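You operate a simulated robot arm through the tools that you are given. There is no shell and no other tool. Be economical: measure what you need, move in short steps, check, and stop when the job is done.

Carry out the task below with a simulated robot arm. There is one attempt and no reset: what you move stays moved.

TASK
Put the mister on the job card.
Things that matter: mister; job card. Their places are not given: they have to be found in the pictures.

It is judged by the outcome, as a careful person would: the job done as asked, and still so three seconds after it is handed in. It fails if anything else is knocked over, pushed out of place, dropped, spilled or broken.

THE ROBOT
A 7-joint arm with a two-finger parallel gripper, fixed in place. Base frame: the origin is at the foot of the arm, x ahead of it, y to its left, z up; the work surface is at about z = 0. Lengths are in mm, angles in degrees, forces in N, time in s.
With the tool pointing down near the work surface it reaches from about 220 to 580 mm from the base axis. Its first joint turns from -66.0 to 66.0 degrees. Payload 2.5 kg.
Tool frame: the origin (TCP) lies between the finger pads and is the grasp point; the fingertips stand 23 mm ahead of it; z points along the fingers, y is the line along which they close. The gripper opens to 94 mm. The fingers are 38 mm wide and 10 mm thick; the gripper's body (54 by 96 mm) begins 39 mm behind the TCP.
Orientation is that of the tool frame in the base frame, as a unit quaternion [x, y, z, w]. With the fingers straight down and closing along the base's y, the tool's x points along the base's -x, its y along +y and its z along -z.

THE INTERFACE
- The arm moves only by the tool step_arm. Its argument "deltas" is one flat list of numbers, 7 for each row, row after row: the shift along the base's x, y, z in units of 150 mm (1.0 is 150 mm), then the turn, a rotation vector about the base's x, y, z in units of 90 degrees (1.0 is 90 degrees), then the opening, from 0 (shut) to 1 (fully open). In form: [dx, dy, dz, wx, wy, wz, gripper, dx, dy, dz, wx, wy, wz, gripper, ...]. A call has 1 to 12 rows; each row is the pose to reach, as a shift and turn from the pose commanded when the call began. A call with a number of a shift or a turn outside -1 to 1 is refused whole. A row lasts 0.2 s, in which the tool goes at most 50 mm and 8.6 degrees; a call with a longer step from one row to the next is refused whole, and so is a gripper value outside its range. A pose out of reach is approached as far as the arm can. The call stops where the force on the tool passes 40 N (or 10 N more than at its start, if that is more) or the arm is blocked; 0.2 s more then pass. The fingers move at their own pace (about 108 mm/s each) and stop on an object; they squeeze with about 28 N. The grip force told is the motor's: it shows also when the fingers shut on nothing. Time passes only in rows, and 0.2 s behind the last, so rows that repeat a pose let the fingers close. It gives the time, the measured TCP pose, the force on the tool (base axes), the opening and the grip force at its end, in the units of the frame above (readings bear some noise).
- Cameras (640 x 400 px; columns grow to the right, rows downward): "scene" is fixed at [105.1, -395.4, 556.5]; the picture's right is [0.92, -0.38, 0.00], its down [-0.17, -0.42, -0.89] and it looks along [0.34, 0.82, -0.45] (base axes); focal length 366 px, centre (320, 200). "wrist" rides on the gripper at [-39, 0, -44] in the tool frame; the picture's right is [0.00, -1.00, 0.00], its down [0.97, 0.00, -0.24] and it looks along [0.24, 0.00, 0.97] (tool axes); focal length 218 px, centre (320, 200).
- snapshot(camera): a new picture of that camera. No time passes.
- locate(camera, pixels): for up to 12 pixels [column, row] of the newest picture of that camera ("zoom" is the newest enlarged one), the place [x, y, z] in the base frame of the surface seen there, good to about 3 mm. No time passes.
- close_up(camera, box): a new picture of the part [left, top, right, bottom] of that camera's present view, enlarged. No time passes.
- close_job(): hands the job in; it is judged then, once.

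Work in short steps. Measure before you move; look again where a grasp or a placing could have gone wrong, and mend it. You have 60 turns and 20 pictures in all, the two below and enlarged ones among them. Open the gripper and draw the arm clear of the work before you hand the job in, unless the task says otherwise; then end with one line.

The tools are called as a command line: name --argument value ..., lists and objects as JSON in quotes. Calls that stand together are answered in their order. step_arm: Moves the arm, as the interface text tells. Its arguments: {"type":"object","properties":{"deltas":{"type":"array"}},"required":["deltas"]} The other tools are called the same way: snapshot (camera) takes a picture; locate (camera, pixels) gives the place of the surface under pixels of a picture; close_up (camera, box) takes an enlarged picture of a part of a camera's view; close_job () hands the job in.

At the start:

```text
clock: 0.0
ee_pos: [246.3, 251.4, 328.0]
tcp_rot: [0.001, 1.0, 0.0, 0.0]
wrist_force: [0.6, -0.1, 0.2]
width: 93.9
grip_force: 0.1
```

scene: 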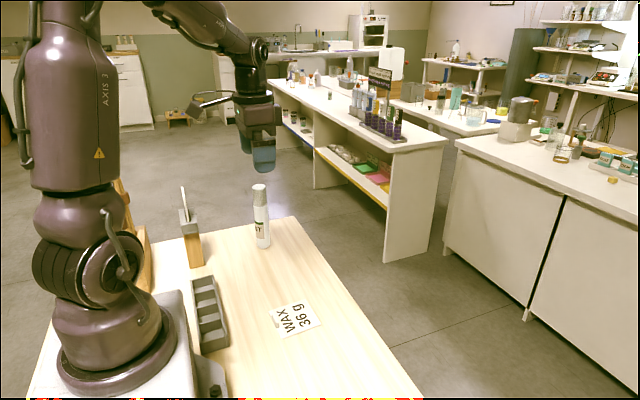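
wrist: 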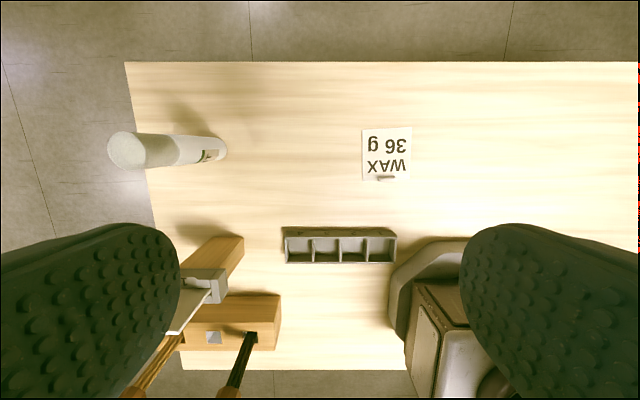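

The mister looks like the white bottle at scene (262,215), and the card is at (296,320) with something small on it. I'll enlarge both and locate them.

close_up --camera "scene" --box '[170, 170, 330, 350]'

close_up --camera "wrist" --box '[340, 110, 440, 200]'

locate --camera "scene" --pixels '[[259, 186], [260, 200], [262, 215], [262, 230], [263, 245], [254, 230], [270, 230], [265, 187], [190, 190], [196, 262]]'

locate --camera "wrist" --pixels '[[363, 129], [410, 128], [363, 179], [409, 180], [385, 178], [378, 179], [394, 177], [386, 150], [220, 148], [128, 150]]'

```text
2.22 times, centred on (250, 260) of scene
```

zoom: 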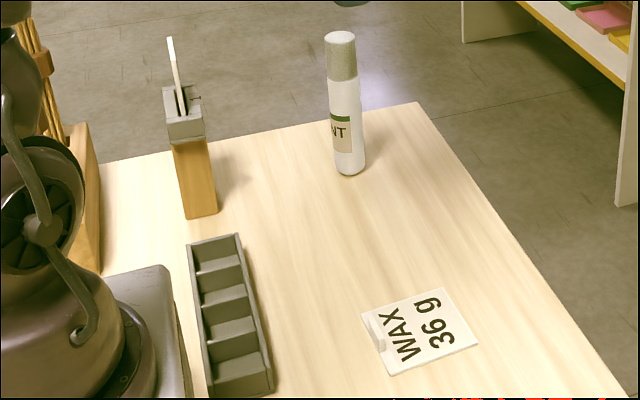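

```text
4.44 times, centred on (390, 155) of wrist
```

zoom: 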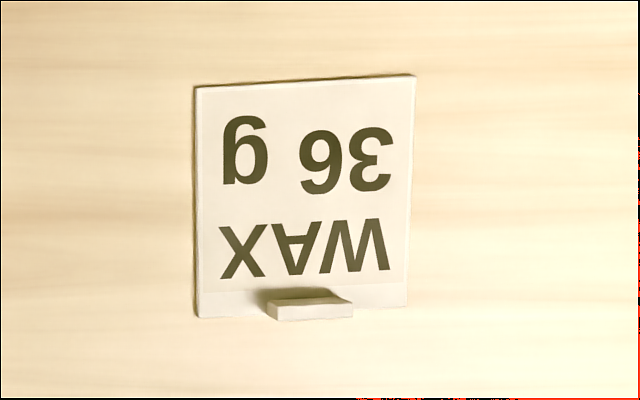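

```text
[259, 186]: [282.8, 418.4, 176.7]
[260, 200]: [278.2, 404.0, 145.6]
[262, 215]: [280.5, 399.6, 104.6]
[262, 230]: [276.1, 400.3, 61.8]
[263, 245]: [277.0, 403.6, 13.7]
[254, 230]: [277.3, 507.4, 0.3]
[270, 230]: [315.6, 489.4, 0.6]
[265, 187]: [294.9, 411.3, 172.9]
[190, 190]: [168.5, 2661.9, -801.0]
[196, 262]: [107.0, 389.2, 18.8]
```

```text
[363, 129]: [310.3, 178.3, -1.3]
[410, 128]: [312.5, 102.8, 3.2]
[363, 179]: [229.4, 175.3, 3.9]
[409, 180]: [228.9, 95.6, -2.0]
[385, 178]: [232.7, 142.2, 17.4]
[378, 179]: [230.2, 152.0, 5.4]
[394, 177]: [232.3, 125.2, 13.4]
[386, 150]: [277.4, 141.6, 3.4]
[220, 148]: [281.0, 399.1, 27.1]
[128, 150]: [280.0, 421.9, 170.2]
```

The bottle stands at about (282,417) with its top near z 177. The card spans x 229–311 and y 98–177, with a raised tab along its x≈230 edge. I'll move over the bottle at the current height and check it again.

step_arm --deltas '[0.06, 0.25, 0, 0, 0, 0, 1, 0.12, 0.5, 0, 0, 0, 0, 1, 0.18, 0.75, 0, 0, 0, 0, 1, 0.2, 0.95, 0, 0, 0, 0, 1, 0.2, 0.95, 0, 0, 0, 0, 1]'

snapshot --camera "wrist"

snapshot --camera "scene"

```text
clock: 1.2
ee_pos: [275.3, 393.3, 329.3]
tcp_rot: [0.0, 1.0, 0.0, 0.0]
wrist_force: [0.9, 0.2, 0.6]
width: 94.2
grip_force: 0.1
```

```text
15 pictures are left
```

wrist: 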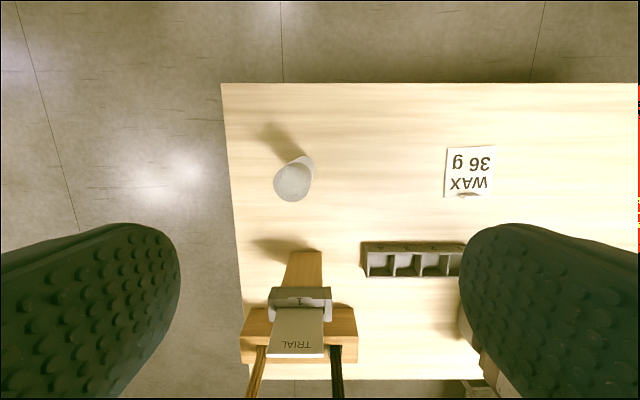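

```text
14 pictures are left
```

scene: 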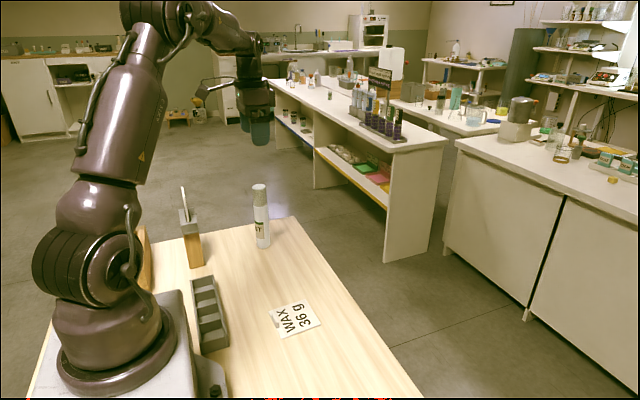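

The bottle cap is visible at wrist (293,181). I'll locate its edges and centre.

locate --camera "wrist" --pixels '[[293, 182], [277, 182], [309, 182], [293, 165], [292, 198], [285, 182], [301, 182], [293, 172], [293, 190], [312, 160], [300, 345], [300, 292]]'

```text
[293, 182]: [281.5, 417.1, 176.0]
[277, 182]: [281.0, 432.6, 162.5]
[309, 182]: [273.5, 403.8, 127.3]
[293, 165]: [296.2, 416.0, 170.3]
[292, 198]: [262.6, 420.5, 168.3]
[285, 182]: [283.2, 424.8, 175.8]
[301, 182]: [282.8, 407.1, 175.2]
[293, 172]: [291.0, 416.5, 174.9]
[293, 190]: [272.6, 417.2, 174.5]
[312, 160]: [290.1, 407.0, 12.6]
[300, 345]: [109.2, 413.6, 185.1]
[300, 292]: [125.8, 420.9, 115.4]
```

The bottle's axis is near (280,417) and its top is at z 176. I'll centre over it, then descend.

step_arm --deltas '[0.026, 0.155, 0, 0, 0, 0, 1, 0.026, 0.155, -0.25, 0, 0, 0, 1, 0.026, 0.155, -0.5, 0, 0, 0, 1, 0.026, 0.155, -0.75, 0, 0, 0, 1, 0.026, 0.155, -0.75, 0, 0, 0, 1]'

snapshot --camera "wrist"

```text
clock: 2.4
ee_pos: [277.6, 415.4, 216.6]
tcp_rot: [-0.001, 1.0, 0.0, 0.001]
wrist_force: [0.3, 0.0, 0.5]
width: 94.1
grip_force: 0.1
```

```text
13 pictures are left
```

wrist: 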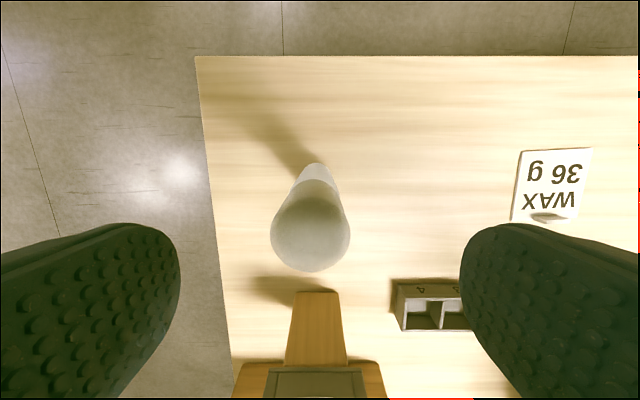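

The bottle sits between the fingers, about 2 mm off centre. I'll correct that, go down to TCP z≈144 and close.

step_arm --deltas '[0.013, 0.015, -0.2, 0, 0, 0, 1, 0.013, 0.015, -0.4, 0, 0, 0, 1, 0.013, 0.015, -0.475, 0, 0, 0, 1, 0.013, 0.015, -0.475, 0, 0, 0, 1, 0.013, 0.015, -0.475, 0, 0, 0, 0.35, 0.013, 0.015, -0.475, 0, 0, 0, 0.2, 0.013, 0.015, -0.475, 0, 0, 0, 0.2, 0.013, 0.015, -0.475, 0, 0, 0, 0.2]'

```text
clock: 4.2
ee_pos: [280.5, 417.2, 144.9]
tcp_rot: [0.0, 1.0, 0.0, 0.0]
wrist_force: [0.3, -0.5, 0.0]
width: 34.1
grip_force: 28.6
```

The fingers are holding at 34 mm with 28.6 N. I'll lift 30 mm and check that the whole bottle comes up.

step_arm --deltas '[0, 0, 0, 0, 0, 0, 0, 0, 0, 0.1, 0, 0, 0, 0, 0, 0, 0.2, 0, 0, 0, 0, 0, 0, 0.2, 0, 0, 0, 0]'

close_up --camera "scene" --box '[180, 90, 340, 270]'

```text
clock: 5.2
ee_pos: [281.7, 418.0, 174.9]
tcp_rot: [0.0, 1.0, 0.0, 0.001]
wrist_force: [0.6, 0.1, -1.6]
width: 33.9
grip_force: 28.0
```

```text
2.22 times, centred on (260, 180) of scene
```

zoom: 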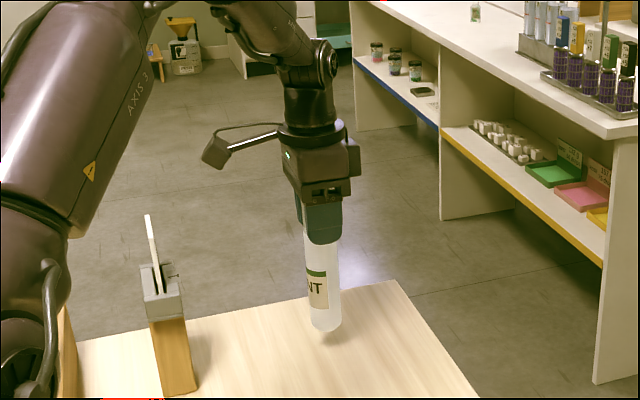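

The whole bottle is up. I'll carry it toward the card with a bit more height.

step_arm --deltas '[0, -0.1, 0.15, 0, 0, 0, 0, 0, -0.3, 0.2, 0, 0, 0, 0, -0.01, -0.5, 0.2, 0, 0, 0, 0, -0.02, -0.7, 0.2, 0, 0, 0, 0, -0.03, -0.85, 0.2, 0, 0, 0, 0, -0.04, -0.95, 0.2, 0, 0, 0, 0, -0.04, -0.95, 0.2, 0, 0, 0, 0]'

step_arm --deltas '[0, -0.2, 0, 0, 0, 0, 0, 0, -0.45, 0, 0, 0, 0, 0, 0, -0.7, 0, 0, 0, 0, 0, 0, -0.85, 0, 0, 0, 0, 0, 0, -0.92, 0, 0, 0, 0, 0, 0, -0.92, 0, 0, 0, 0, 0, 0, -0.92, 0, 0, 0, 0, 0]'

snapshot --camera "scene"

snapshot --camera "wrist"

```text
clock: 6.8
ee_pos: [274.2, 275.7, 204.5]
tcp_rot: [-0.001, 1.0, 0.0, 0.001]
wrist_force: [0.5, 1.4, -1.5]
width: 34.1
grip_force: 27.9
```

```text
clock: 8.4
ee_pos: [276.2, 137.6, 202.9]
tcp_rot: [0.0, 1.0, 0.0, 0.001]
wrist_force: [-0.3, 0.2, -1.2]
width: 33.9
grip_force: 28.2
```

```text
11 pictures are left
```

scene: 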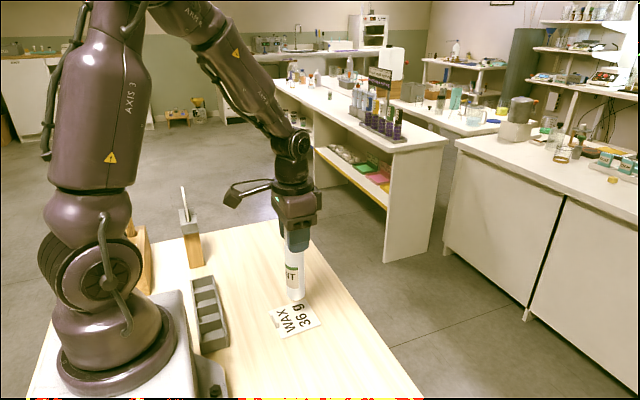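

```text
10 pictures are left
```

wrist: 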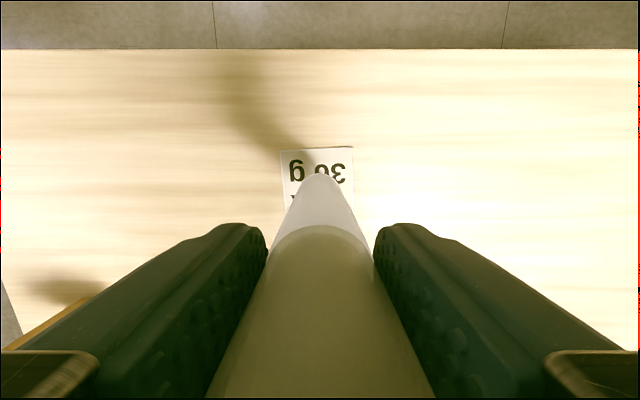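

The bottle is above the card. I'll re-measure the card edges and the bottle before lowering.

locate --camera "wrist" --pixels '[[283, 155], [351, 150], [352, 200], [284, 200], [320, 176], [320, 152]]'

locate --camera "scene" --pixels '[[271, 311], [284, 337], [317, 323], [305, 304], [296, 297], [294, 280], [277, 323]]'

```text
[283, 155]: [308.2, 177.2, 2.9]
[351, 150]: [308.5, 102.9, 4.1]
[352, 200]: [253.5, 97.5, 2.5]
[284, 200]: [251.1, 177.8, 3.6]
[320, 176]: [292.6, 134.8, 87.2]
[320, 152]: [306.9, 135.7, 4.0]
```

```text
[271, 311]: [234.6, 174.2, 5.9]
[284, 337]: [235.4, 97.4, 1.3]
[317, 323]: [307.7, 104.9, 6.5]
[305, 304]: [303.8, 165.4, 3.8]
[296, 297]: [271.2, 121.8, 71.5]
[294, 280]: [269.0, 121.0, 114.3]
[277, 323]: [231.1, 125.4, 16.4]
```

The card top is at z≈3.5 and centred at y≈138, so contact should come at TCP z≈148. I'll go down to about 153, then feel for it.

step_arm --deltas '[0, 0, -0.12, 0, 0, 0, 0, 0, 0, -0.24, 0, 0, 0, 0, 0, 0, -0.33, 0, 0, 0, 0, 0, 0, -0.33, 0, 0, 0, 0]'

step_arm --deltas '[0, 0, -0.015, 0, 0, 0, 0, 0, 0, -0.025, 0, 0, 0, 0, 0, 0, -0.025, 0, 0, 0, 0]'

```text
clock: 9.4
ee_pos: [274.8, 137.8, 155.4]
tcp_rot: [0.001, 1.0, 0.001, 0.0]
wrist_force: [0.4, -1.0, -0.8]
width: 34.1
grip_force: 28.0
```

```text
clock: 10.2
ee_pos: [276.0, 136.1, 151.0]
tcp_rot: [0.0, 1.0, 0.0, -0.001]
wrist_force: [-0.7, 0.8, 0.4]
width: 33.8
grip_force: 28.5
```

step_arm --deltas '[0, 0, -0.007, 0, 0, 0, 0, 0, 0, -0.007, 0, 0, 0, 0]'

close_up --camera "scene" --box '[250, 250, 346, 346]'

```text
clock: 10.8
ee_pos: [275.7, 137.4, 150.0]
tcp_rot: [-0.001, 1.0, 0.0, 0.001]
wrist_force: [-0.7, 0.5, -1.4]
width: 33.4
grip_force: 27.6
```

```text
4.17 times, centred on (298, 298) of scene
```

zoom: 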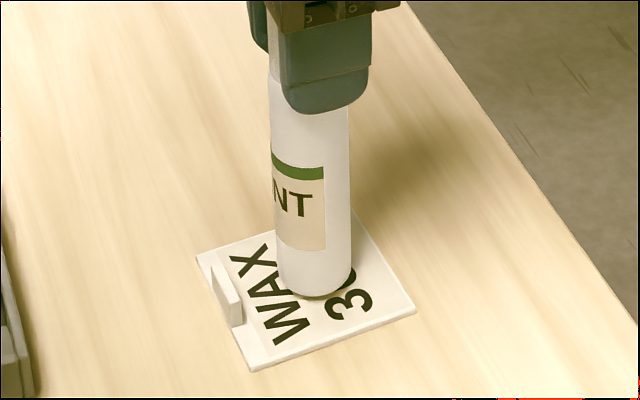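

The bottle is very near the card and centred, with no contact force yet. I'll go down in 1 mm steps.

step_arm --deltas '[0, 0, -0.007, 0, 0, 0, 0, 0, 0, -0.007, 0, 0, 0, 0]'

step_arm --deltas '[0, 0, -0.007, 0, 0, 0, 0, 0, 0, -0.007, 0, 0, 0, 0]'

```text
clock: 11.4
ee_pos: [276.2, 138.4, 149.1]
tcp_rot: [0.0, 1.0, 0.0, 0.0]
wrist_force: [-0.2, 0.4, -0.4]
width: 33.6
grip_force: 28.2
```

```text
clock: 12.0
ee_pos: [276.7, 138.3, 148.8]
tcp_rot: [-0.001, 1.0, 0.0, 0.001]
wrist_force: [-0.2, -0.7, 7.0]
width: 33.6
grip_force: 28.0
```

The force rose to +7 N, so the bottle is resting on the card. I'll open slowly and retreat straight up.

step_arm --deltas '[0, 0, 0, 0, 0, 0, 0.4, 0, 0, 0, 0, 0, 0, 0.6, 0, 0, 0, 0, 0, 0, 1, 0, 0, 0, 0, 0, 0, 1, 0, 0, 0.1, 0, 0, 0, 1, 0, 0, 0.3, 0, 0, 0, 1, 0, 0, 0.55, 0, 0, 0, 1, 0, 0, 0.8, 0, 0, 0, 1, 0, 0, 0.95, 0, 0, 0, 1]'

snapshot --camera "scene"

```text
clock: 14.0
ee_pos: [274.8, 138.0, 291.6]
tcp_rot: [0.001, 1.0, 0.0, -0.001]
wrist_force: [0.0, 0.2, 0.2]
width: 94.1
grip_force: 0.0
```

```text
8 pictures are left
```

scene: 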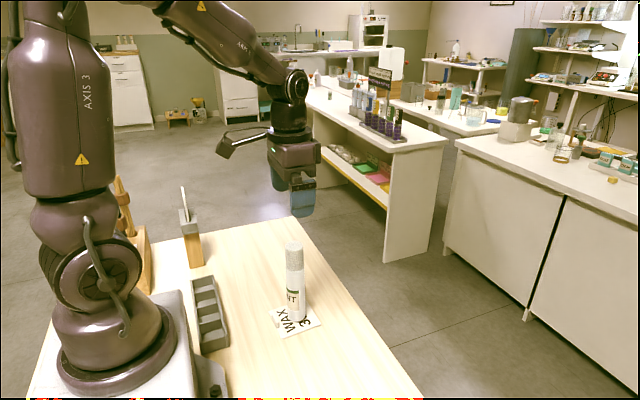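

The mister stands upright on the card, and the arm is clear above it with the gripper open. I'll hand the job in.

close_job

```text
The job is handed in.
```

The mister is standing upright near the centre of the job card, the gripper is open and clear of it, and nothing else was disturbed.
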